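You operate a simulated robot arm through the tools that you are given. There is no shell and no other tool.

You are at the controls of a simulated robot arm. One attempt, no reset.

## Task
Switch the MIST button and the lines switch off, then stand both plugs back in the rack.

Only the result counts: the job must be done as asked and must still hold three seconds after the hand-in. Knocking over, shifting, dropping, spilling or breaking anything else fails it.

## Robot
A 5-joint arm with a two-finger parallel gripper, fixed in place. Base frame: the origin is on the floor under the middle of its stand, x ahead of it, y to its left, z up; the work surface is at about z = 86. Readings come in cm, degrees, newtons and seconds.
It reaches about 113.4 cm from its shoulder. Its first joint turns from -149.0 to 149.0 degrees. Payload 1.57 kg.
The TCP is the grasp point between the finger pads, 3 cm short of the fingertips. In the tool frame z runs along the fingers and y along their closing line. The gripper opens to 11 cm. The fingers are 2.4 cm wide and 1.2 cm thick; the gripper's body (4.8 by 11.2 cm) begins 7.8 cm behind the TCP.
Orientation is that of the tool frame in the base frame, as a unit quaternion [x, y, z, w]. With the fingers straight down and closing along the base's y, the tool's x points along the base's -x, its y along +y and its z along -z.

## Interface
- The arm moves only by the tool nudge_tool. Its arguments are lists of equal length, an entry for each row: "delta_pos": the shift along the base's x, y, z in units of 25 mm (1.0 is 25 mm), a list of three; "turn": the turn, a rotation vector about the base's x, y, z in units of 5 degrees (1.0 is 5 degrees), a list of three; "jaw": the gripper command, from -1 (shut) to 1 (fully open), values between in proportion. In form: {"delta_pos": [[tx, ty, tz], ...], "turn": [[rx, ry, rz], ...], "jaw": [jaw, ...]}. A call has 1 to 20 rows; each row shifts and turns the commanded pose from where the row before left it. A call with a number of a shift or a turn outside -1 to 1 is refused whole. A row lasts 0.2 s, in which the tool goes at most 5 cm and 8.6 degrees; a call with a longer step from one row to the next is refused whole, and so is a gripper value outside its range. A pose out of reach is approached as far as the arm can. The call stops where the force on the tool passes 40 N (or 10 N more than at its start, if that is more) or the arm is blocked; 0.2 s more then pass. The fingers move at their own pace (about 15.3 cm/s each) and stop on an object; they squeeze with about 29 N. The grip force told is the motor's: it shows also when the fingers shut on nothing. Time passes only in rows, and 0.2 s behind the last, so rows that do not move let the fingers close. The reply holds the time, the measured pose of the TCP, the force on the tool along the base axes, the opening and the grip force, in the units named above and with some noise, with the torque about the TCP (base axes, N m) and any sound that the robot's microphone picked up.
- Cameras (640 x 400 px; columns grow to the right, rows downward): "scene" is fixed at [4.55, -49.03, 160.04]; the picture's right is [0.09, -1.00, 0.00], its down [-0.76, -0.07, -0.64] and it looks along [0.64, 0.06, -0.77] (base axes); focal length 312 px, centre (320, 200). "wrist" rides on the gripper at [7, 1.6, -14.1] in the tool frame; the picture's right is [-0.23, 0.97, 0.00], its down [-0.86, -0.20, -0.48] and it looks along [-0.47, -0.11, 0.88] (tool axes); focal length 222 px, centre (320, 200). There is no depth. A picture from a camera that has moved, and an enlarged one, comes with that camera's place and axes in the base frame and with its lens. The place of the scene camera against the robot may be out by one fixed shift of up to 1.8 cm in any direction.
- camera(camera): a new picture of that camera. It takes no simulated time.
- raise_lower(by): slides the trunk up (or, below 0, down) by that many cm; the arm rides with it, the base frame stays. It gives what a move gives, with no picture.
- inspect(camera, box): a new picture of the part [left, top, right, bottom] of that camera's present view, enlarged. It takes no simulated time.
- sign_off(): hands the job in; it is judged then, once.

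Places have to be worked out from the pictures, the camera data and where the tool is seen. Open the gripper and draw the arm clear of the work before you hand the job in, unless the task says otherwise.

The tools are called after ">>>" as name(argument=value, ...) on one line, values as JSON. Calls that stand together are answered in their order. nudge_tool: Moves the arm, as the interface text tells. Its arguments: {"type":"object","properties":{"delta_pos":{"type":"array","items":{"type":"array","items":{"type":"number"}}},"turn":{"type":"array","items":{"type":"array","items":{"type":"number"}}},"jaw":{"type":"array","items":{"type":"number"}}},"required":["delta_pos","turn","jaw"]} The other tools are called the same way: raise_lower (by) moves the trunk up or down; camera (camera) takes a picture; inspect (camera, box) takes an enlarged picture of a part of a camera's view; sign_off () hands the job in.

At the start:

```text
t: 0.0
position: [71.05, -40.31, 119.16]
tcp_rot: [0.0, 1.0, -0.001, 0.0]
wrist_force: [-0.4, -0.2, 0.1]
wrist_torque: [0.03, 0.0, 0.0]
opening: 11.01
grip_force: 0.0
trunk travel left (down, up): [-92.6, 4.4]
```

scene: 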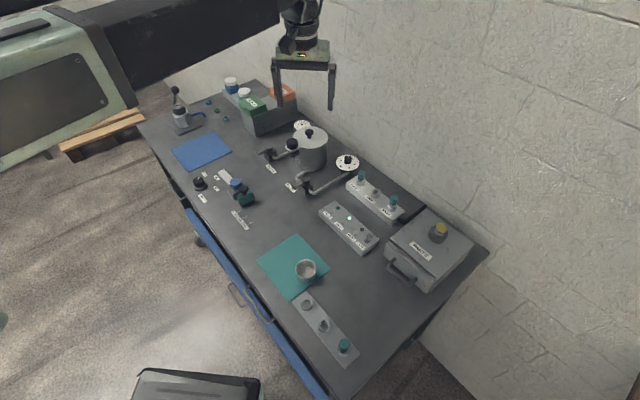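
wrist: 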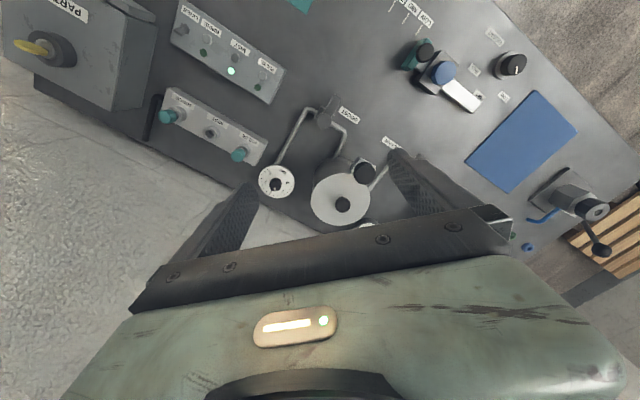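

I'll begin with enlarged views of the panel areas to identify the buttons, switch, rack and plugs.

>>> inspect(camera="scene", box=[300, 150, 480, 290])

>>> inspect(camera="scene", box=[180, 150, 320, 240])

>>> inspect(camera="wrist", box=[140, 0, 300, 180])

>>> inspect(camera="wrist", box=[360, 0, 640, 180])

>>> inspect(camera="scene", box=[240, 220, 380, 380])

>>> inspect(camera="scene", box=[140, 60, 340, 200])

```text
2.86 times, centred on (390, 220) of scene
camera zoom: at [4.55, -49.03, 160.04], right [0.09, -1.0, 0.0], down [-0.76, -0.07, -0.64], along [0.64, 0.06, -0.77], focal length 892 px, centre (120, 143)
```

zoom: 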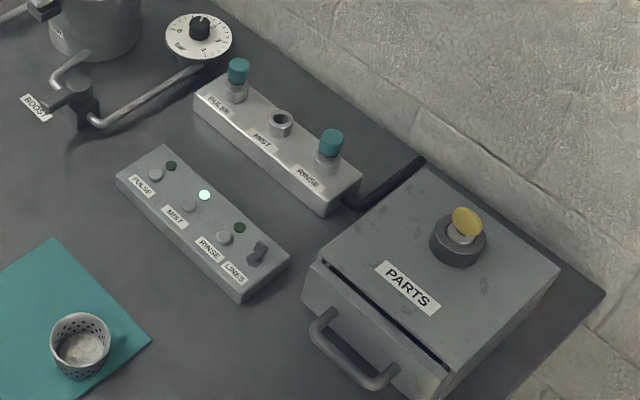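

```text
4.44 times, centred on (250, 195) of scene
camera zoom: at [4.55, -49.03, 160.04], right [0.09, -1.0, 0.0], down [-0.76, -0.07, -0.64], along [0.64, 0.06, -0.77], focal length 1387 px, centre (631, 222)
```

zoom: 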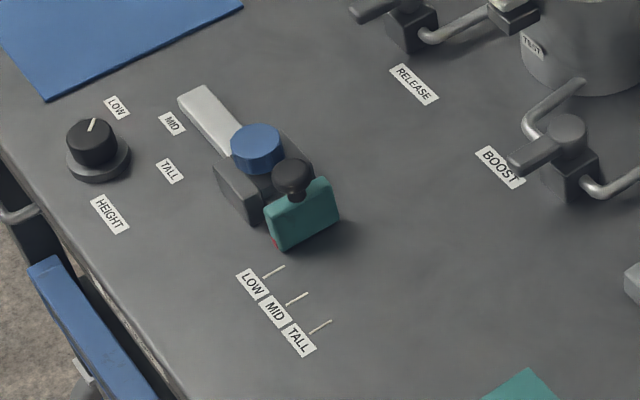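

```text
2.22 times, centred on (220, 90) of wrist
camera zoom: at [64.03, -38.85, 133.42], right [0.23, 0.97, 0.0], down [0.86, -0.2, 0.48], along [0.47, -0.11, -0.88], focal length 494 px, centre (542, 444)
```

zoom: 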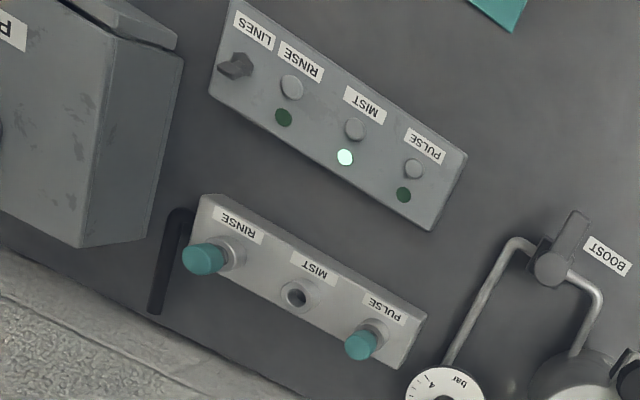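

```text
2.22 times, centred on (500, 90) of wrist
camera zoom: at [64.03, -38.85, 133.42], right [0.23, 0.97, 0.0], down [0.86, -0.2, 0.48], along [0.47, -0.11, -0.88], focal length 494 px, centre (-80, 444)
```

zoom: 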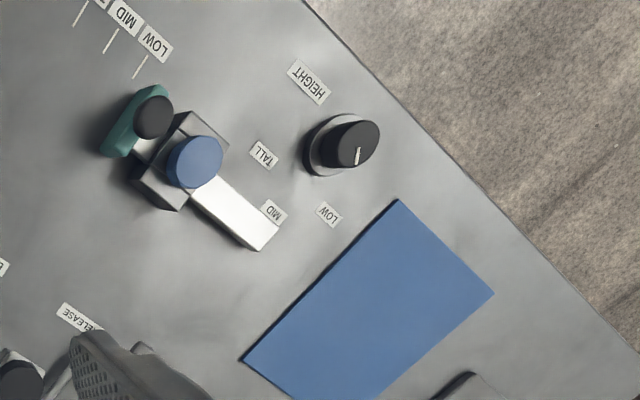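

```text
2.50 times, centred on (310, 300) of scene
camera zoom: at [4.55, -49.03, 160.04], right [0.09, -1.0, 0.0], down [-0.76, -0.07, -0.64], along [0.64, 0.06, -0.77], focal length 780 px, centre (345, -50)
```

zoom: 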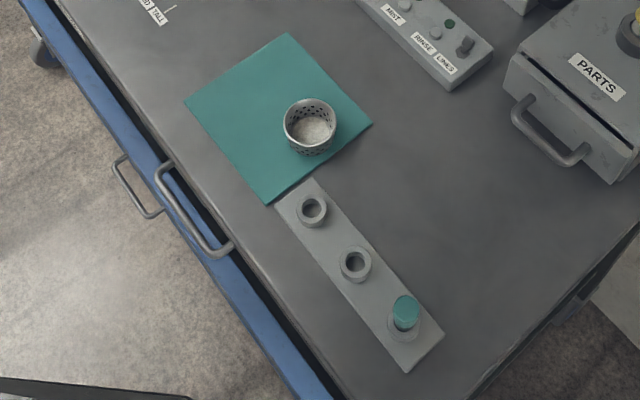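

```text
2.86 times, centred on (240, 130) of scene
camera zoom: at [4.55, -49.03, 160.04], right [0.09, -1.0, 0.0], down [-0.76, -0.07, -0.64], along [0.64, 0.06, -0.77], focal length 892 px, centre (549, 400)
```

zoom: 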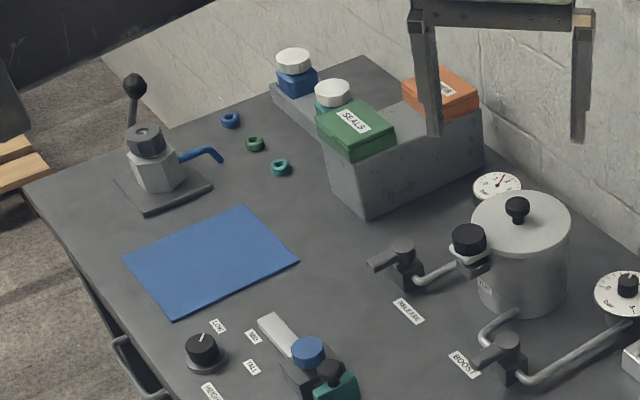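

The button panel (PULSE/MIST/RINSE/LINES) sits near (58,-51) with the MIST lamp lit. The manifold holds plugs at PULSE and RINSE, and the rack has two empty holes. I'll move the wrist camera over the button panel, staying high, for a precise look.

>>> nudge_tool(delta_pos=[[-0.95, -0.45, -0.4], [-0.95, -0.45, -0.4], [-0.95, -0.45, -0.4], [-0.95, -0.45, -0.4], [-0.95, -0.45, -0.4], [-0.95, -0.45, -0.4], [-0.95, -0.45, -0.4], [-0.95, -0.45, -0.4]], turn=[[0, 0, 0], [0, 0, 0], [0, 0, 0], [0, 0, 0], [0, 0, 0], [0, 0, 0], [0, 0, 0], [0, 0, 0]], jaw=[1, 1, 1, 1, 1, 1, 1, 1])

```text
t: 1.8
position: [52.02, -49.34, 119.46]
tcp_rot: [0.0, 1.0, 0.0, 0.0]
wrist_force: [-0.4, 0.5, -0.4]
wrist_torque: [0.0, 0.02, 0.04]
opening: 10.99
grip_force: 0.0
out of reach, approached as far as the arm can: row 1, 2, 3, 4, 5, 6, 7, 8
trunk travel left (down, up): [-92.6, 4.4]
```

The tool stayed at z≈119.5 because lower poses are out of reach with the trunk this high. I'll check what the wrist sees before lowering the trunk.

>>> camera(camera="wrist")

>>> camera(camera="scene")

```text
taken
camera wrist: at [44.98, -47.85, 133.43], right [0.23, 0.97, 0.0], down [0.85, -0.2, 0.48], along [0.47, -0.11, -0.88], focal length 222 px, centre (320, 200)
```

wrist: 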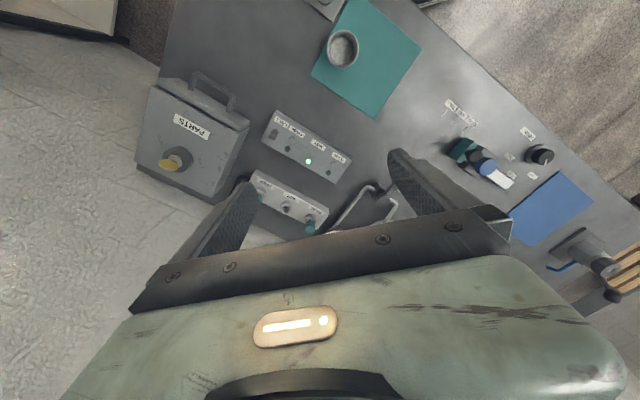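

```text
taken
```

scene: 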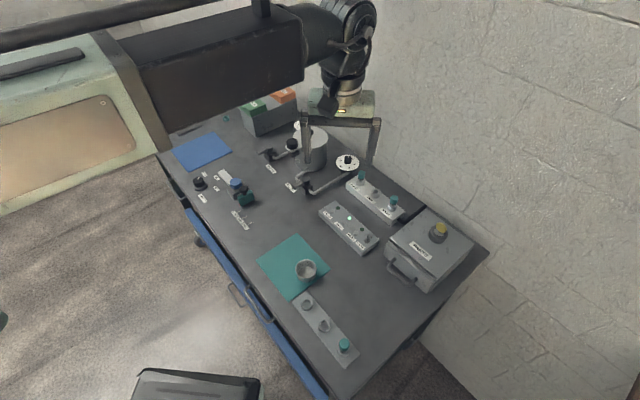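

The arm runs well above the bench, so lowering the trunk is the way to bring the tool down. I'll lower it 10 cm and check the readings.

>>> raise_lower(by=-10)

>>> camera(camera="wrist")

>>> camera(camera="scene")

```text
t: 3.1
position: [52.03, -49.32, 109.3]
tcp_rot: [-0.001, 1.0, -0.001, 0.0]
wrist_force: [0.1, -1.4, -0.4]
wrist_torque: [0.0, -0.03, 0.05]
opening: 11.0
grip_force: 0.1
trunk travel left (down, up): [-82.6, 14.4]
```

```text
taken
camera wrist: at [45.04, -47.84, 123.43], right [0.23, 0.97, 0.0], down [0.86, -0.2, 0.48], along [0.47, -0.11, -0.88], focal length 222 px, centre (320, 200)
```

wrist: 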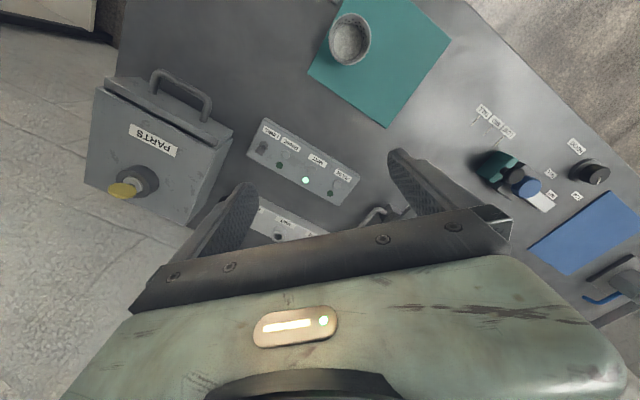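

```text
taken
```

scene: 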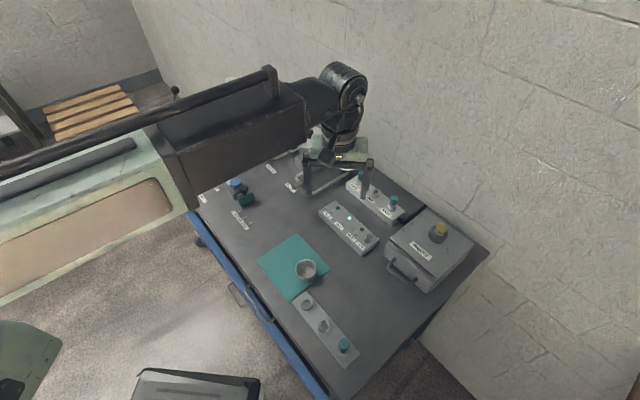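

The trunk move brought the tool to z≈109.3. I'll zoom in on the button panel and manifold from here.

>>> inspect(camera="wrist", box=[235, 110, 375, 210])

>>> inspect(camera="scene", box=[310, 160, 420, 260])

```text
4.00 times, centred on (305, 160) of wrist
camera zoom: at [45.04, -47.84, 123.43], right [0.23, 0.97, 0.0], down [0.86, -0.2, 0.48], along [0.47, -0.11, -0.88], focal length 888 px, centre (380, 360)
```

zoom: 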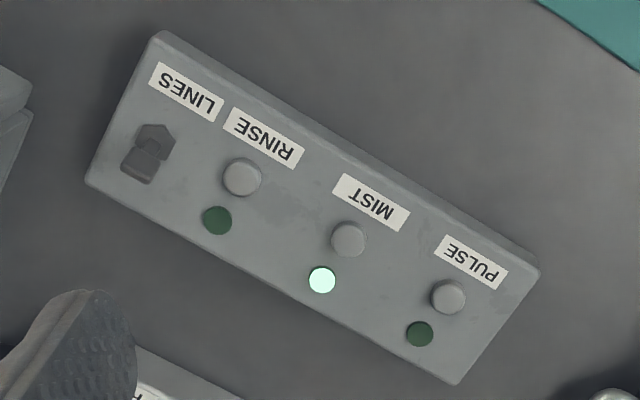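

```text
4.00 times, centred on (365, 210) of scene
camera zoom: at [4.55, -49.03, 160.04], right [0.09, -1.0, 0.0], down [-0.76, -0.07, -0.64], along [0.64, 0.06, -0.77], focal length 1248 px, centre (140, 160)
```

zoom: 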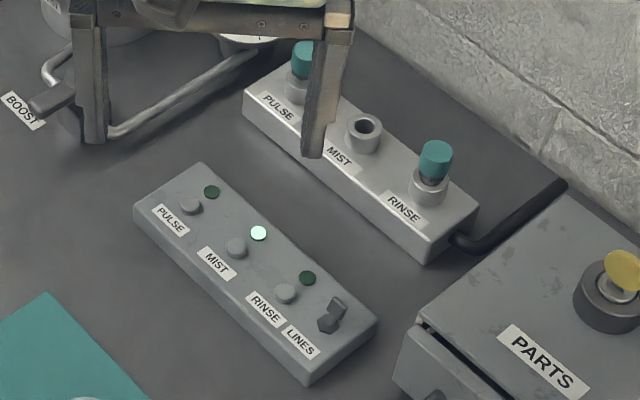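

Triangulating two wrist views puts the MIST button at about (57.8, -52.1, 88.5), with the panel row running along the 45° diagonal. The LINES control is a small lever near (51.9, -58.5). I'll test z motion and move to get a closer look at the lever and the manifold.

>>> nudge_tool(delta_pos=[[-0.6, -0.9, -0.5], [-0.6, -0.9, -0.5], [-0.6, -0.9, -0.5], [-0.6, -0.9, -0.5]], turn=[[0, 0, 0], [0, 0, 0], [0, 0, 0], [0, 0, 0]], jaw=[1, 1, 1, 1])

>>> camera(camera="wrist")

>>> camera(camera="scene")

```text
t: 4.1
position: [45.84, -58.25, 109.33]
tcp_rot: [-0.001, 1.0, 0.0, 0.0]
wrist_force: [0.2, 0.1, 0.0]
wrist_torque: [0.02, -0.01, 0.01]
opening: 10.98
grip_force: 0.1
out of reach, approached as far as the arm can: row 1, 2, 3, 4
trunk travel left (down, up): [-82.6, 14.4]
```

```text
taken
camera wrist: at [38.94, -56.71, 123.42], right [0.23, 0.97, 0.0], down [0.86, -0.2, 0.48], along [0.47, -0.11, -0.88], focal length 222 px, centre (320, 200)
```

wrist: 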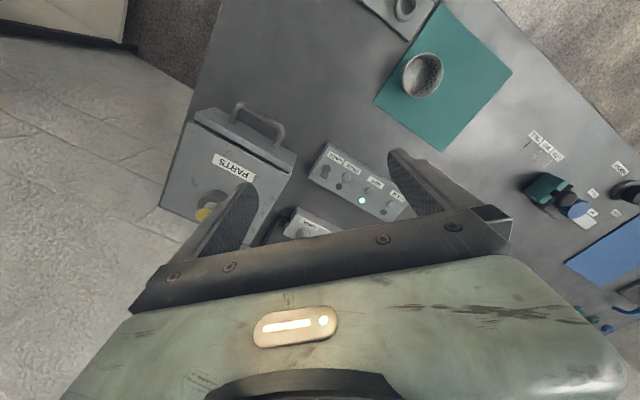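

```text
taken
```

scene: 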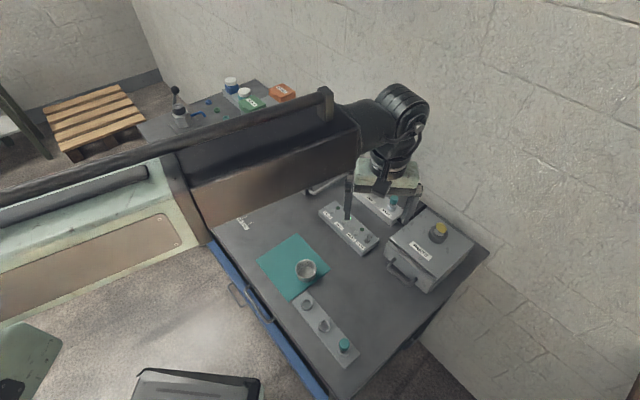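

Lowering by nudge is limited by the arm at this trunk height. I'll test whether raising by nudge works, so I know how much z play I have above the floor limit.

>>> nudge_tool(delta_pos=[[0, 0, 1], [0, 0, 1]], turn=[[0, 0, 0], [0, 0, 0]], jaw=[1, 1])

```text
t: 4.7
position: [45.89, -58.27, 109.31]
tcp_rot: [0.0, 1.0, 0.0, 0.0]
wrist_force: [0.3, 0.2, 0.1]
wrist_torque: [0.0, 0.0, -0.02]
opening: 10.99
grip_force: 0.1
out of reach, approached as far as the arm can: row 1, 2
trunk travel left (down, up): [-82.6, 14.4]
```

No z change, but the command may have been unwinding an accumulated offset. I'll try another upward test to tell the two apart.

>>> nudge_tool(delta_pos=[[0, 0, 1], [0, 0, 1], [0, 0, 1]], turn=[[0, 0, 0], [0, 0, 0], [0, 0, 0]], jaw=[1, 1, 1])

```text
t: 5.5
position: [45.87, -58.21, 109.25]
tcp_rot: [0.0, 1.0, 0.001, -0.001]
wrist_force: [0.8, 0.1, -1.3]
wrist_torque: [0.01, -0.02, 0.04]
opening: 10.99
grip_force: 0.1
out of reach, approached as far as the arm can: row 1, 2, 3
trunk travel left (down, up): [-82.6, 14.4]
```

Vertical motion clearly comes only from the trunk, so I'll use raise_lower for z and nudges for x, y and orientation. Next I'll inspect the lever, the PARTS box corner and the manifold from this viewpoint to judge clearances.

>>> inspect(camera="wrist", box=[150, 90, 310, 230])

>>> inspect(camera="wrist", box=[290, 130, 400, 230])

>>> inspect(camera="scene", box=[340, 170, 500, 300])

```text
2.86 times, centred on (230, 160) of wrist
camera zoom: at [38.95, -56.67, 123.42], right [0.23, 0.97, 0.0], down [0.86, -0.2, 0.48], along [0.47, -0.11, -0.88], focal length 635 px, centre (577, 314)
```

zoom: 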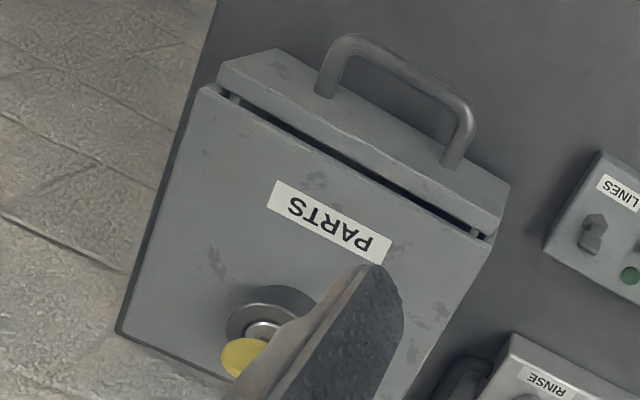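

```text
4.00 times, centred on (345, 180) of wrist
camera zoom: at [38.95, -56.67, 123.42], right [0.23, 0.97, 0.0], down [0.86, -0.2, 0.48], along [0.47, -0.11, -0.88], focal length 888 px, centre (220, 280)
```

zoom: 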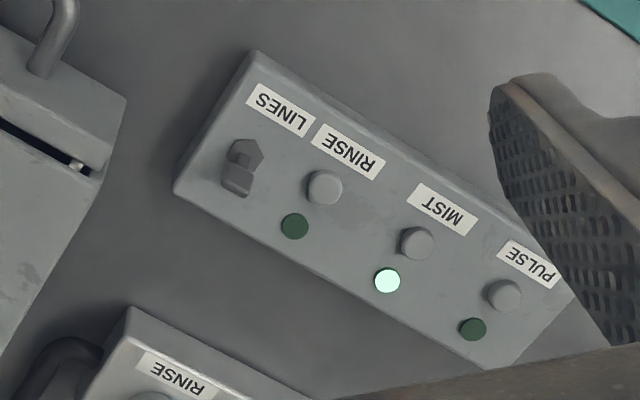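

```text
3.08 times, centred on (420, 235) of scene
camera zoom: at [4.55, -49.03, 160.04], right [0.09, -1.0, 0.0], down [-0.76, -0.07, -0.64], along [0.64, 0.06, -0.77], focal length 960 px, centre (12, 92)
```

zoom: 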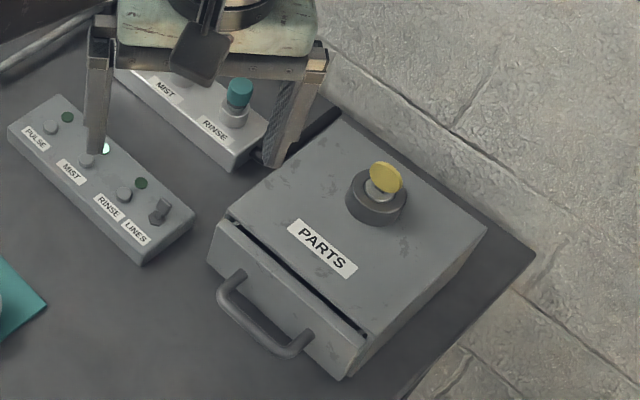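

The box top is around z≈94, so the gripper body should clear it when the fingertips reach the panel. Now the tightest zooms I can get on the LINES lever.

>>> inspect(camera="wrist", box=[330, 155, 370, 185])

>>> inspect(camera="scene", box=[375, 225, 405, 250])

>>> inspect(camera="scene", box=[355, 225, 385, 250])

```text
13.33 times, centred on (350, 170) of wrist
camera zoom: at [38.95, -56.67, 123.42], right [0.23, 0.97, 0.0], down [0.86, -0.2, 0.48], along [0.47, -0.11, -0.88], focal length 2962 px, centre (-80, 600)
```

zoom: 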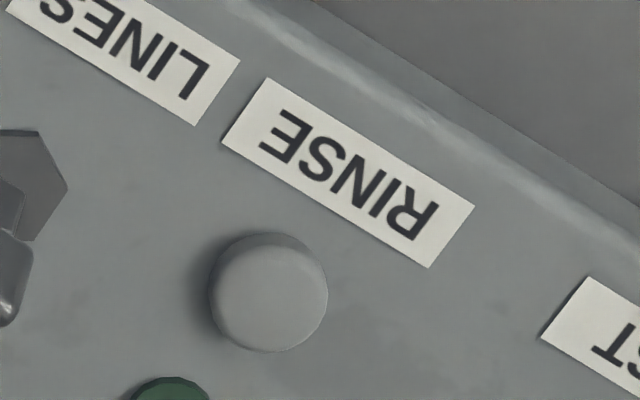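

```text
16.00 times, centred on (390, 238) of scene
camera zoom: at [4.55, -49.03, 160.04], right [0.09, -1.0, 0.0], down [-0.76, -0.07, -0.64], along [0.64, 0.06, -0.77], focal length 4992 px, centre (-800, -400)
```

zoom: 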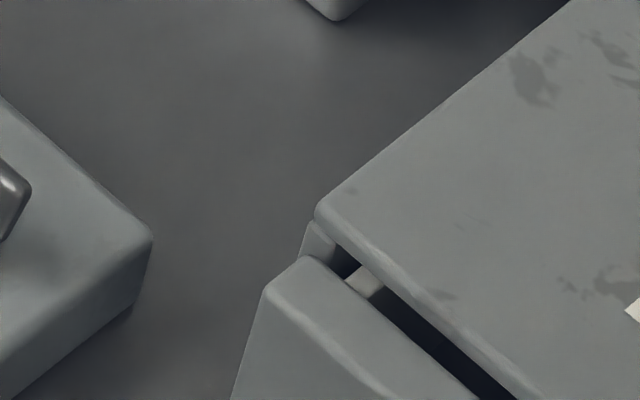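

```text
16.00 times, centred on (370, 238) of scene
camera zoom: at [4.55, -49.03, 160.04], right [0.09, -1.0, 0.0], down [-0.76, -0.07, -0.64], along [0.64, 0.06, -0.77], focal length 4992 px, centre (-480, -400)
```

zoom: 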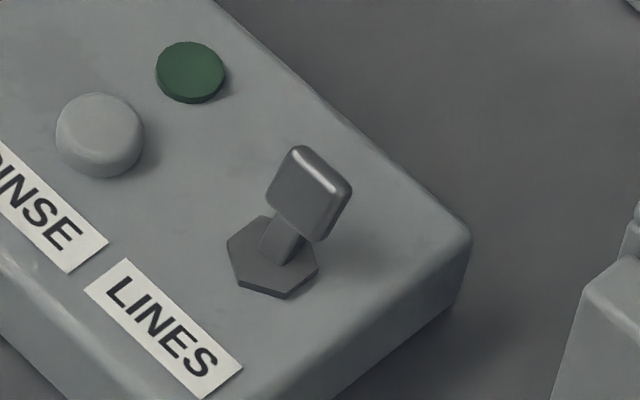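

The lever is a toggle with a wide paddle leaning away from its label, which I take as ON. MIST is at (57.7, -52.1) and the lever base at about (52.2, -58.6). I'll shut the fingers, turn the tool +45° to line up with the panel, and move above the MIST button.

>>> nudge_tool(delta_pos=[[0.526, 0.27, 0], [0.526, 0.27, 0], [0.526, 0.27, 0], [0.526, 0.27, 0], [0.526, 0.27, 0], [0.526, 0.27, 0], [0.526, 0.27, 0], [0.526, 0.27, 0], [0.526, 0.27, 0]], turn=[[0, 0, 1], [0, 0, 1], [0, 0, 1], [0, 0, 1], [0, 0, 1], [0, 0, 1], [0, 0, 1], [0, 0, 1], [0, 0, 1]], jaw=[-1, -1, -1, -1, -1, -1, -1, -1, -1])

>>> camera(camera="wrist")

>>> camera(camera="scene")

```text
t: 7.5
position: [57.96, -52.01, 109.29]
tcp_rot: [-0.384, 0.923, 0.0, 0.0]
wrist_force: [0.5, 0.0, -0.2]
wrist_torque: [-0.03, 0.03, -0.02]
opening: 0.01
grip_force: 20.9
trunk travel left (down, up): [-82.6, 14.4]
```

```text
taken
camera wrist: at [51.87, -55.8, 123.42], right [-0.53, 0.85, 0.0], down [0.75, 0.46, 0.48], along [0.41, 0.25, -0.88], focal length 222 px, centre (320, 200)
```

wrist: 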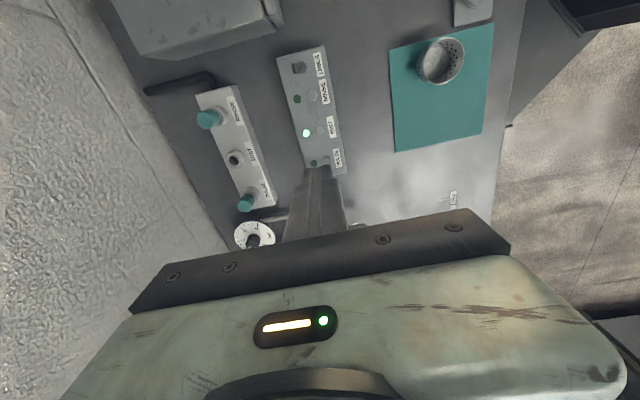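

```text
taken
```

scene: 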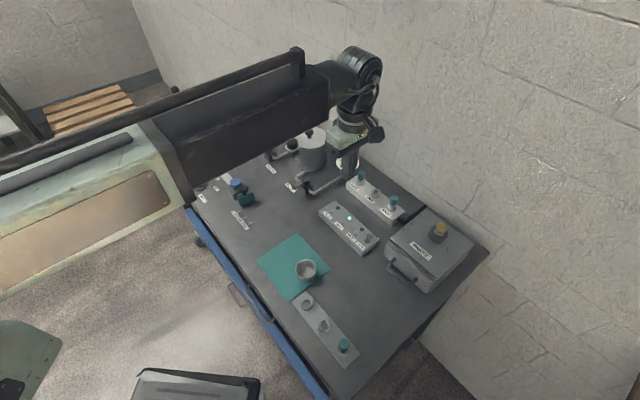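

The tool is above MIST with yaw about 45° and everything is in reach. Before descending, I'll use this viewpoint to refine the button, the manifold plugs and the rack.

>>> inspect(camera="wrist", box=[180, 70, 290, 220])

>>> inspect(camera="wrist", box=[260, 40, 360, 180])

>>> inspect(camera="scene", box=[335, 160, 415, 230])

>>> inspect(camera="scene", box=[285, 285, 365, 375])

```text
2.67 times, centred on (235, 145) of wrist
camera zoom: at [51.87, -55.8, 123.42], right [-0.53, 0.85, 0.0], down [0.75, 0.46, 0.48], along [0.41, 0.25, -0.88], focal length 592 px, centre (547, 347)
```

zoom: 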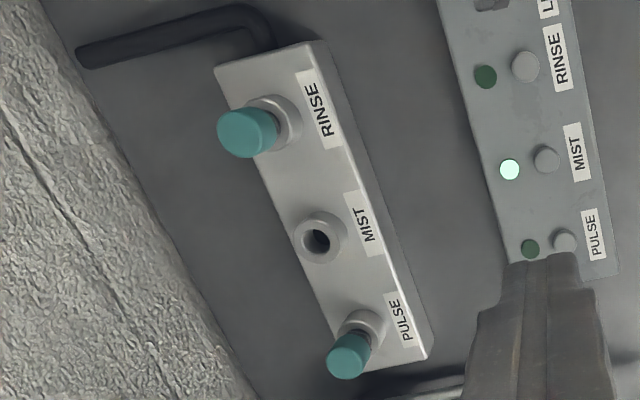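

```text
2.86 times, centred on (310, 110) of wrist
camera zoom: at [51.87, -55.8, 123.42], right [-0.53, 0.85, 0.0], down [0.75, 0.46, 0.48], along [0.41, 0.25, -0.88], focal length 635 px, centre (349, 457)
```

zoom: 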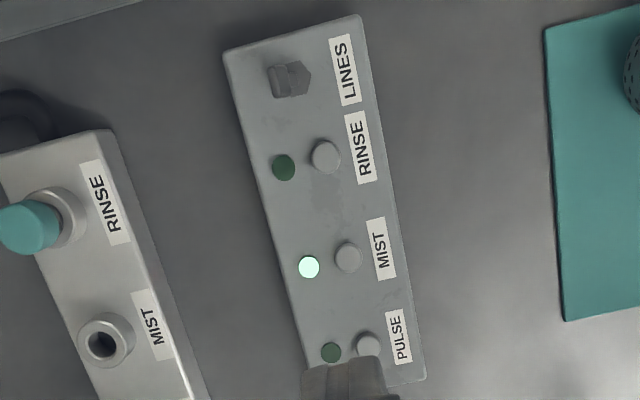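

```text
5.71 times, centred on (375, 195) of scene
camera zoom: at [4.55, -49.03, 160.04], right [0.09, -1.0, 0.0], down [-0.76, -0.07, -0.64], along [0.64, 0.06, -0.77], focal length 1783 px, centre (6, 229)
```

zoom: 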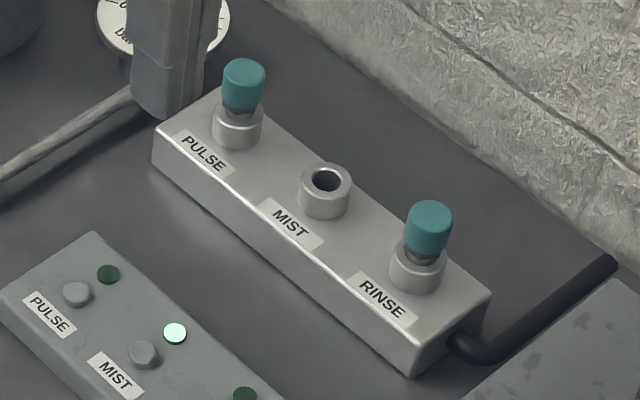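

```text
4.44 times, centred on (325, 330) of scene
camera zoom: at [4.55, -49.03, 160.04], right [0.09, -1.0, 0.0], down [-0.76, -0.07, -0.64], along [0.64, 0.06, -0.77], focal length 1387 px, centre (298, -378)
```

zoom: 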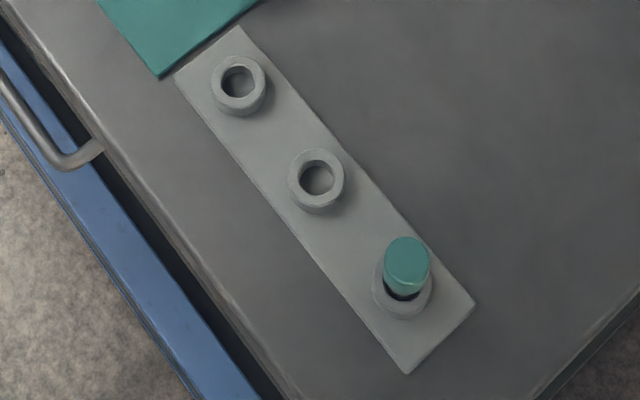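

The MIST button comes out consistently at (57.7, -52.15, ~88.5) from four views. I'll fine-align the closed fingers, biased slightly away from the lamp, then lower part way and check clearance of the arm body.

>>> nudge_tool(delta_pos=[[-0.14, -0.03, 0], [0, 0, 0]], turn=[[0, 0, 0], [0, 0, 0]], jaw=[-1, -1])

>>> raise_lower(by=-10)

>>> camera(camera="scene")

>>> camera(camera="wrist")

```text
t: 8.1
position: [57.42, -52.02, 109.33]
tcp_rot: [-0.383, 0.924, 0.001, -0.001]
wrist_force: [0.1, 0.4, 0.7]
wrist_torque: [-0.01, 0.03, 0.0]
opening: 0.01
grip_force: 21.3
trunk travel left (down, up): [-82.6, 14.4]
```

```text
t: 9.5
position: [57.66, -52.0, 99.22]
tcp_rot: [-0.383, 0.924, 0.0, 0.0]
wrist_force: [0.2, 0.0, 0.6]
wrist_torque: [0.0, -0.01, 0.04]
opening: 0.0
grip_force: 20.8
trunk travel left (down, up): [-72.6, 24.4]
```

```text
taken
```

scene: 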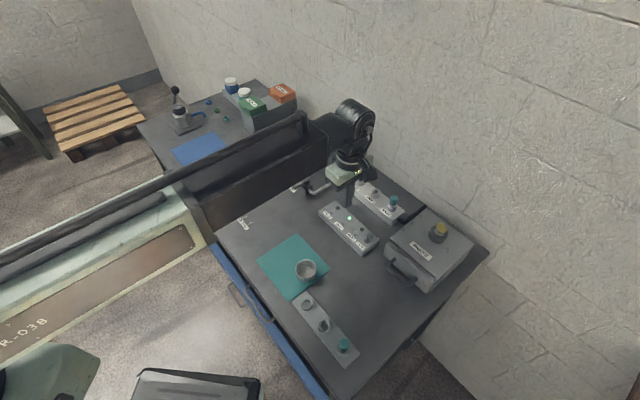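

```text
taken
camera wrist: at [51.48, -55.91, 113.43], right [-0.53, 0.85, 0.0], down [0.75, 0.46, 0.48], along [0.41, 0.25, -0.88], focal length 222 px, centre (320, 200)
```

wrist: 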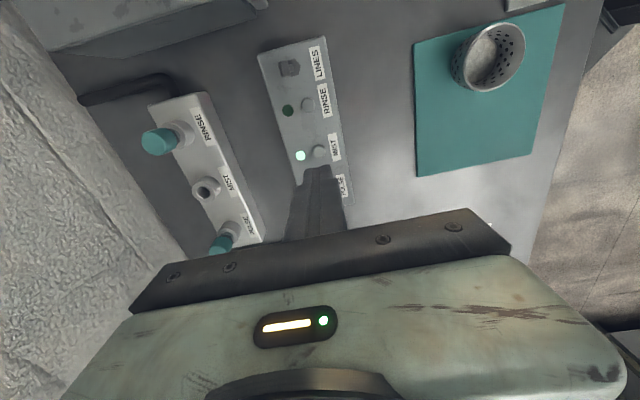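

The arm clears everything and fingertips are at about z=96. I'll lower to leave roughly 1 cm above the button and check alignment again.

>>> raise_lower(by=-6.3)

>>> camera(camera="wrist")

>>> inspect(camera="wrist", box=[260, 110, 380, 220])

>>> inspect(camera="scene", box=[310, 170, 400, 260])

```text
t: 10.5
position: [57.54, -52.06, 93.06]
tcp_rot: [-0.382, 0.924, -0.001, 0.001]
wrist_force: [0.7, 0.0, 0.0]
wrist_torque: [0.03, -0.01, -0.02]
opening: 0.0
grip_force: 21.7
trunk travel left (down, up): [-66.3, 30.7]
```

```text
taken
camera wrist: at [51.48, -55.91, 107.13], right [-0.53, 0.85, 0.0], down [0.75, 0.46, 0.48], along [0.41, 0.25, -0.88], focal length 222 px, centre (320, 200)
```

wrist: 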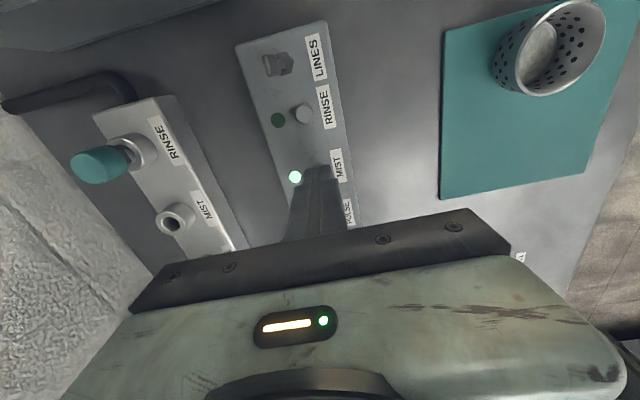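

```text
3.64 times, centred on (320, 165) of wrist
camera zoom: at [51.48, -55.91, 107.13], right [-0.53, 0.85, 0.0], down [0.75, 0.46, 0.48], along [0.41, 0.25, -0.88], focal length 808 px, centre (320, 327)
```

zoom: 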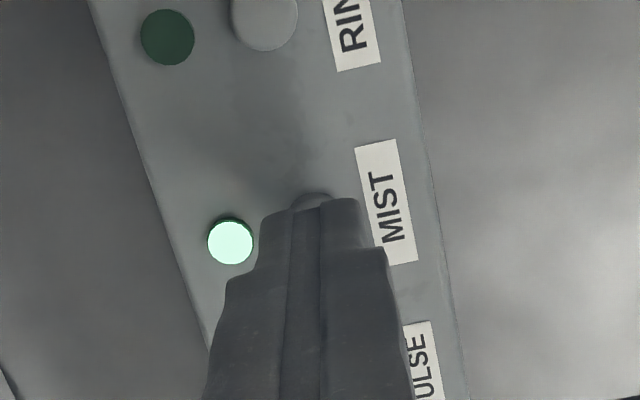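

```text
4.44 times, centred on (355, 215) of scene
camera zoom: at [4.55, -49.03, 160.04], right [0.09, -1.0, 0.0], down [-0.76, -0.07, -0.64], along [0.64, 0.06, -0.77], focal length 1387 px, centre (164, 133)
```

zoom: 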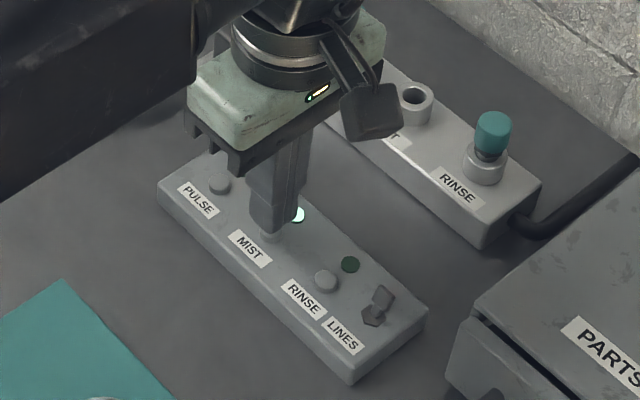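

Fingertips sit right over the MIST button with about 1.4 cm to go. I'll lower in small steps and watch force and sound.

>>> raise_lower(by=-1.2)

```text
t: 11.1
position: [57.6, -51.96, 91.85]
tcp_rot: [-0.382, 0.924, 0.0, 0.0]
wrist_force: [0.0, -0.2, 0.9]
wrist_torque: [0.0, 0.0, 0.01]
opening: 0.0
grip_force: 21.6
trunk travel left (down, up): [-65.1, 31.9]
```

No contact yet (force ~1 N). I'll go down another 0.3 cm.

>>> raise_lower(by=-0.3)

>>> inspect(camera="wrist", box=[260, 130, 380, 240])

```text
t: 11.6
position: [57.55, -52.07, 91.51]
tcp_rot: [-0.383, 0.924, 0.001, 0.0]
wrist_force: [0.8, -1.2, 5.4]
wrist_torque: [-0.07, -0.02, 0.02]
opening: 0.0
grip_force: 21.0
trunk travel left (down, up): [-64.8, 32.2]
heard: click
```

```text
3.64 times, centred on (320, 185) of wrist
camera zoom: at [51.47, -55.9, 105.64], right [-0.53, 0.85, 0.0], down [0.75, 0.46, 0.48], along [0.41, 0.25, -0.88], focal length 808 px, centre (320, 254)
```

zoom: 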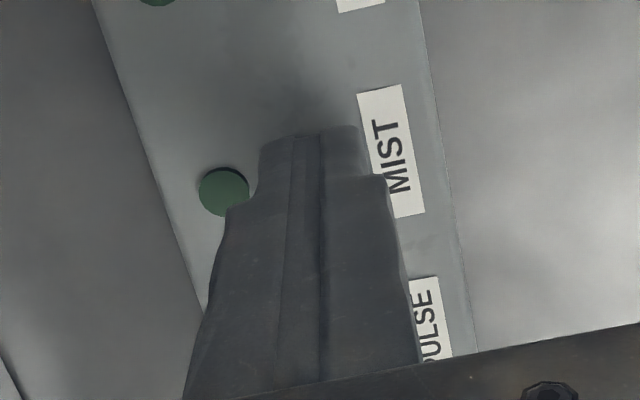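

A click was heard and the MIST lamp is off. I'll raise clear of the button and confirm it stays off.

>>> raise_lower(by=5)

>>> inspect(camera="wrist", box=[220, 40, 380, 200])

>>> inspect(camera="scene", box=[310, 170, 400, 260])

```text
t: 12.5
position: [57.52, -52.02, 96.56]
tcp_rot: [-0.383, 0.924, -0.001, 0.0]
wrist_force: [-0.1, 0.3, -0.2]
wrist_torque: [0.01, -0.02, 0.0]
opening: 0.0
grip_force: 21.3
trunk travel left (down, up): [-69.8, 27.2]
```

```text
2.50 times, centred on (300, 120) of wrist
camera zoom: at [51.49, -55.91, 110.62], right [-0.53, 0.85, 0.0], down [0.75, 0.46, 0.48], along [0.41, 0.25, -0.88], focal length 555 px, centre (370, 400)
```

zoom: 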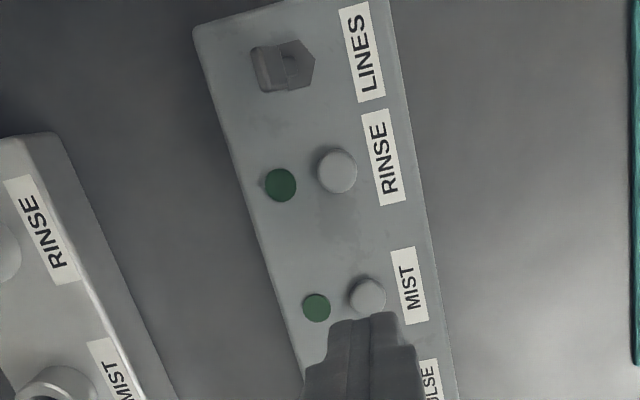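

```text
4.44 times, centred on (355, 215) of scene
camera zoom: at [4.55, -49.03, 160.04], right [0.09, -1.0, 0.0], down [-0.76, -0.07, -0.64], along [0.64, 0.06, -0.77], focal length 1387 px, centre (164, 133)
```

zoom: 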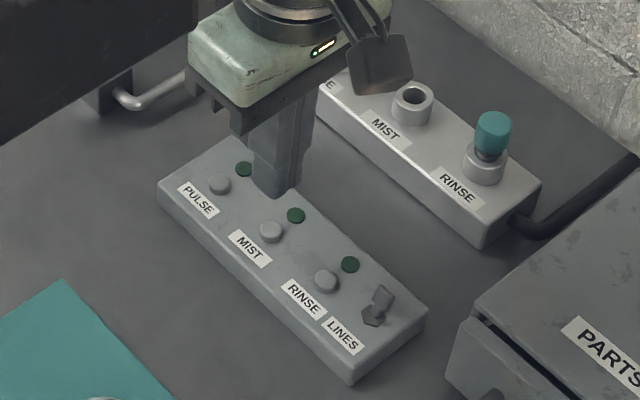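

MIST stays off. Next is the LINES toggle: base about (52.1, -58.7), paddle leaning about 0.75 cm toward (+x,-y). I'll move to the far side of the paddle, 3 cm from the base, while still above it.

>>> nudge_tool(delta_pos=[[-0.33, -0.88, 0], [-0.33, -0.88, 0], [-0.33, -0.88, 0], [-0.33, -0.88, 0], [0, 0, 0]], turn=[[0, 0, 0], [0, 0, 0], [0, 0, 0], [0, 0, 0], [0, 0, 0]], jaw=[-1, -1, -1, -1, -1])

>>> camera(camera="wrist")

>>> inspect(camera="scene", box=[330, 170, 430, 270])

```text
t: 13.7
position: [54.27, -60.75, 96.39]
tcp_rot: [-0.383, 0.924, 0.0, 0.0]
wrist_force: [-0.3, -0.5, -0.2]
wrist_torque: [0.01, -0.03, 0.0]
opening: 0.0
grip_force: 21.4
trunk travel left (down, up): [-69.8, 27.2]
```

```text
taken
camera wrist: at [48.2, -64.66, 110.62], right [-0.53, 0.85, 0.0], down [0.75, 0.46, 0.48], along [0.41, 0.25, -0.88], focal length 222 px, centre (320, 200)
```

wrist: 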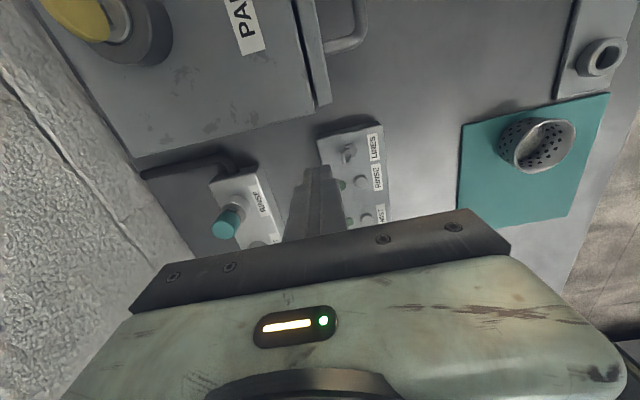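

```text
4.00 times, centred on (380, 220) of scene
camera zoom: at [4.55, -49.03, 160.04], right [0.09, -1.0, 0.0], down [-0.76, -0.07, -0.64], along [0.64, 0.06, -0.77], focal length 1248 px, centre (80, 120)
```

zoom: 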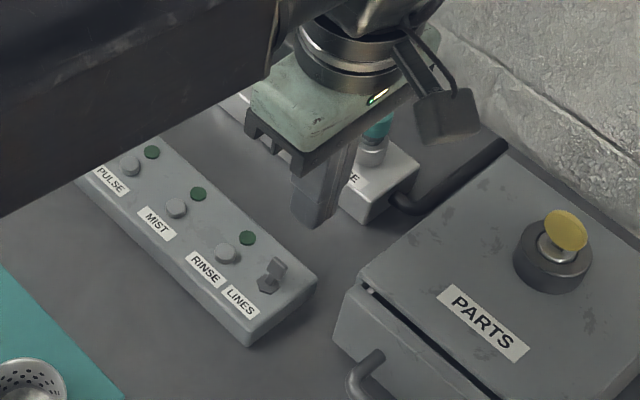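

The fingers are on the far side of the paddle with clear space. I'll lower so the tips end about 0.7 cm above the panel top.

>>> raise_lower(by=-4.0)

>>> inspect(camera="wrist", box=[260, 110, 400, 240])

>>> inspect(camera="scene", box=[345, 190, 415, 250])

```text
t: 14.6
position: [54.26, -60.73, 92.41]
tcp_rot: [-0.383, 0.924, 0.0, 0.0]
wrist_force: [0.1, -1.0, 0.5]
wrist_torque: [0.01, 0.0, -0.01]
opening: 0.0
grip_force: 21.4
trunk travel left (down, up): [-65.8, 31.2]
```

```text
3.08 times, centred on (330, 175) of wrist
camera zoom: at [48.21, -64.63, 106.62], right [-0.53, 0.85, 0.0], down [0.75, 0.46, 0.48], along [0.41, 0.25, -0.88], focal length 684 px, centre (289, 277)
```

zoom: 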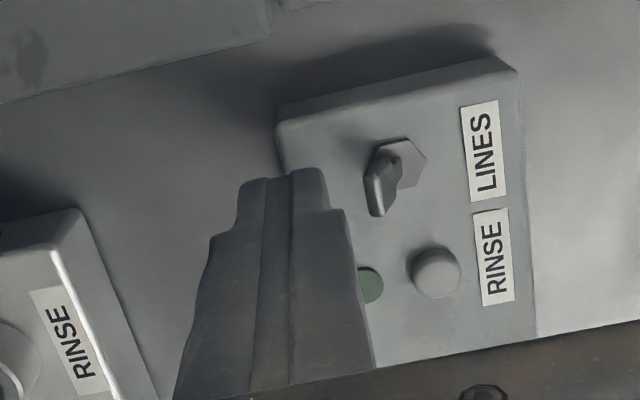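

```text
6.67 times, centred on (380, 220) of scene
camera zoom: at [4.55, -49.03, 160.04], right [0.09, -1.0, 0.0], down [-0.76, -0.07, -0.64], along [0.64, 0.06, -0.77], focal length 2080 px, centre (-80, 67)
```

zoom: 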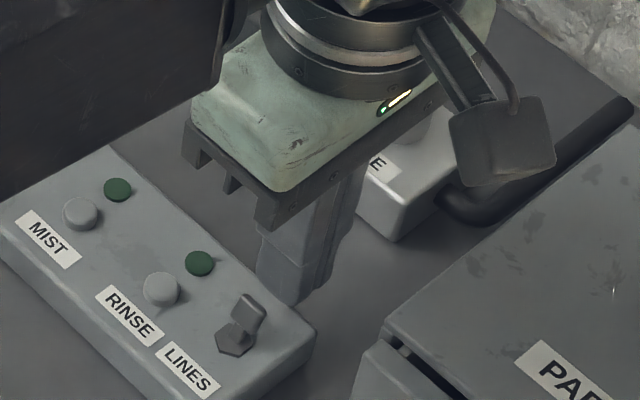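

The leading face is about 1 cm from the paddle and well aligned. I'll lower 0.65 cm, then sweep toward the label.

>>> raise_lower(by=-0.65)

>>> nudge_tool(delta_pos=[[-0.14, 0.14, 0], [-0.14, 0.14, 0], [-0.14, 0.14, 0], [-0.14, 0.14, 0], [-0.14, 0.14, 0]], turn=[[0, 0, 0], [0, 0, 0], [0, 0, 0], [0, 0, 0], [0, 0, 0]], jaw=[-1, -1, -1, -1, -1])

>>> inspect(camera="wrist", box=[260, 110, 400, 240])

>>> inspect(camera="scene", box=[345, 190, 415, 250])

```text
t: 15.1
position: [54.33, -60.8, 91.81]
tcp_rot: [-0.383, 0.924, -0.001, 0.0]
wrist_force: [0.1, 0.4, -0.7]
wrist_torque: [-0.03, 0.0, -0.02]
opening: 0.0
grip_force: 20.6
trunk travel left (down, up): [-65.2, 31.8]
```

```text
t: 16.3
position: [52.64, -59.21, 91.77]
tcp_rot: [-0.383, 0.924, -0.002, 0.002]
wrist_force: [14.6, -15.3, 13.9]
wrist_torque: [-0.37, -0.34, 0.02]
opening: 0.0
grip_force: 20.9
trunk travel left (down, up): [-65.2, 31.8]
```

```text
3.08 times, centred on (330, 175) of wrist
camera zoom: at [46.58, -63.04, 105.96], right [-0.53, 0.85, 0.0], down [0.74, 0.47, 0.48], along [0.41, 0.25, -0.88], focal length 684 px, centre (289, 277)
```

zoom: 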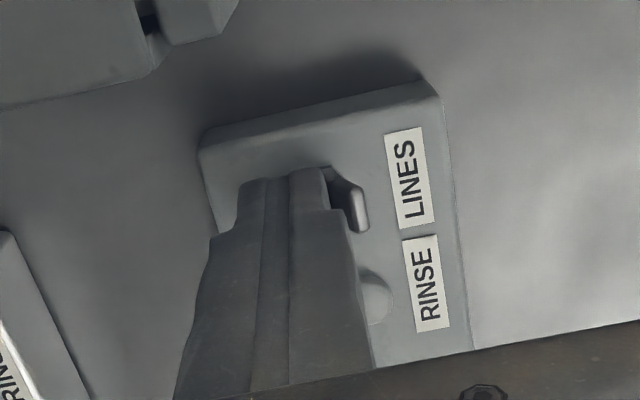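

```text
6.67 times, centred on (380, 220) of scene
camera zoom: at [4.55, -49.03, 160.04], right [0.09, -1.0, 0.0], down [-0.76, -0.07, -0.64], along [0.64, 0.06, -0.77], focal length 2080 px, centre (-80, 67)
```

zoom: 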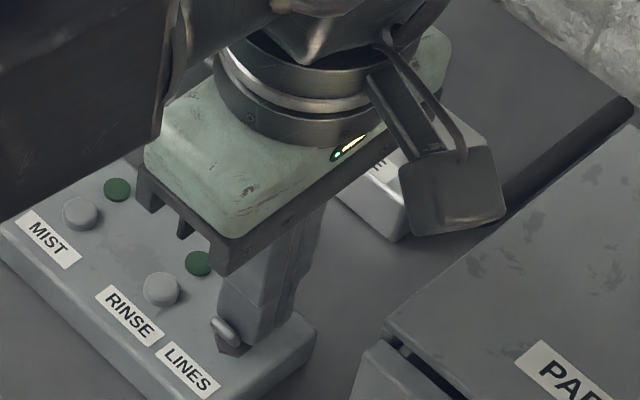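

The paddle has swung over to the label side, with about 21 N against its stop. I'll back off and check that it stays flipped.

>>> nudge_tool(delta_pos=[[0.2, -0.2, 0], [0.2, -0.2, 0], [0.2, -0.2, 0], [0, 0, 0]], turn=[[0, 0, 0], [0, 0, 0], [0, 0, 0], [0, 0, 0]], jaw=[-1, -1, -1, -1])

>>> raise_lower(by=6)

>>> camera(camera="wrist")

>>> inspect(camera="scene", box=[345, 190, 415, 250])

```text
t: 17.3
position: [53.96, -60.58, 91.85]
tcp_rot: [-0.383, 0.924, 0.0, 0.0]
wrist_force: [-0.8, -0.6, -0.1]
wrist_torque: [0.01, 0.03, -0.01]
opening: 0.01
grip_force: 21.6
trunk travel left (down, up): [-65.2, 31.8]
```

```text
t: 18.3
position: [54.0, -60.44, 97.83]
tcp_rot: [-0.383, 0.924, 0.0, -0.001]
wrist_force: [0.5, -0.7, -0.6]
wrist_torque: [0.01, 0.0, 0.0]
opening: 0.0
grip_force: 21.3
trunk travel left (down, up): [-71.2, 25.8]
```

```text
taken
camera wrist: at [47.95, -64.39, 111.97], right [-0.53, 0.85, 0.0], down [0.75, 0.46, 0.48], along [0.41, 0.25, -0.88], focal length 222 px, centre (320, 200)
```

wrist: 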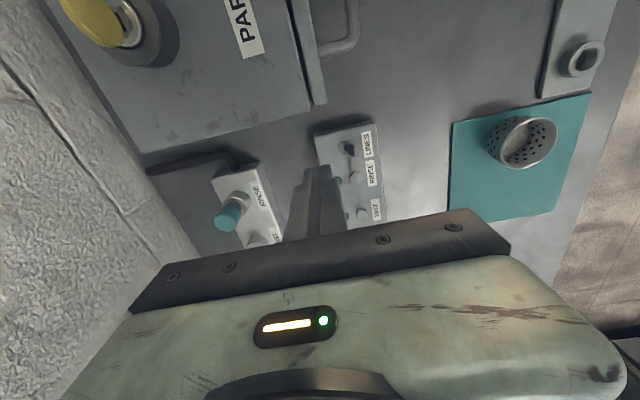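

```text
6.67 times, centred on (380, 220) of scene
camera zoom: at [4.55, -49.03, 160.04], right [0.09, -1.0, 0.0], down [-0.76, -0.07, -0.64], along [0.64, 0.06, -0.77], focal length 2080 px, centre (-80, 67)
```

zoom: 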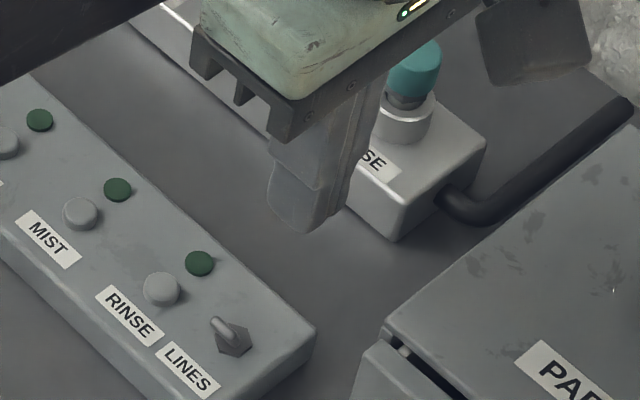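

The LINES toggle is now flipped and stays. Next is locating the RINSE plug precisely.

>>> inspect(camera="wrist", box=[190, 150, 290, 250])

>>> inspect(camera="scene", box=[370, 180, 420, 230])

```text
4.00 times, centred on (240, 200) of wrist
camera zoom: at [47.95, -64.39, 111.97], right [-0.53, 0.85, 0.0], down [0.75, 0.46, 0.48], along [0.41, 0.25, -0.88], focal length 888 px, centre (640, 200)
```

zoom: 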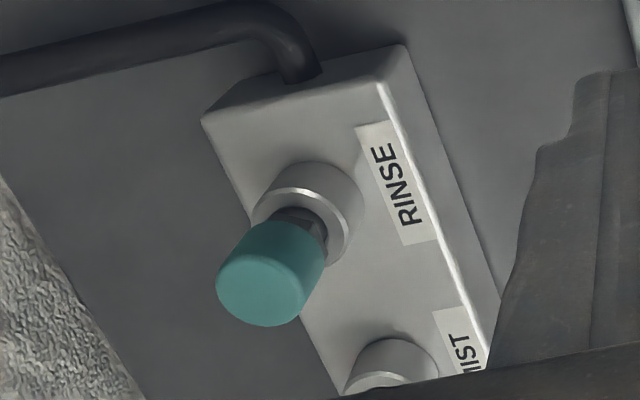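

```text
8.00 times, centred on (395, 205) of scene
camera zoom: at [4.55, -49.03, 160.04], right [0.09, -1.0, 0.0], down [-0.76, -0.07, -0.64], along [0.64, 0.06, -0.77], focal length 2496 px, centre (-280, 160)
```

zoom: 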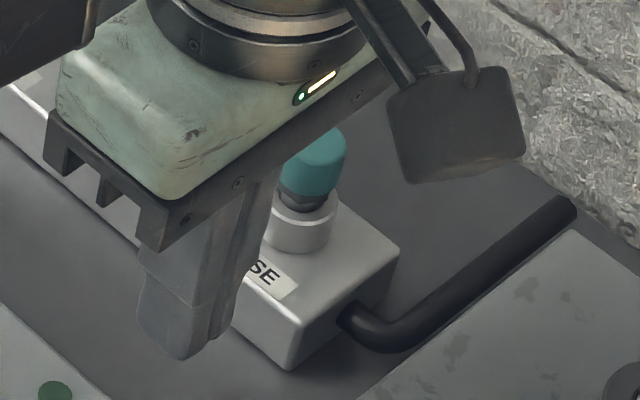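

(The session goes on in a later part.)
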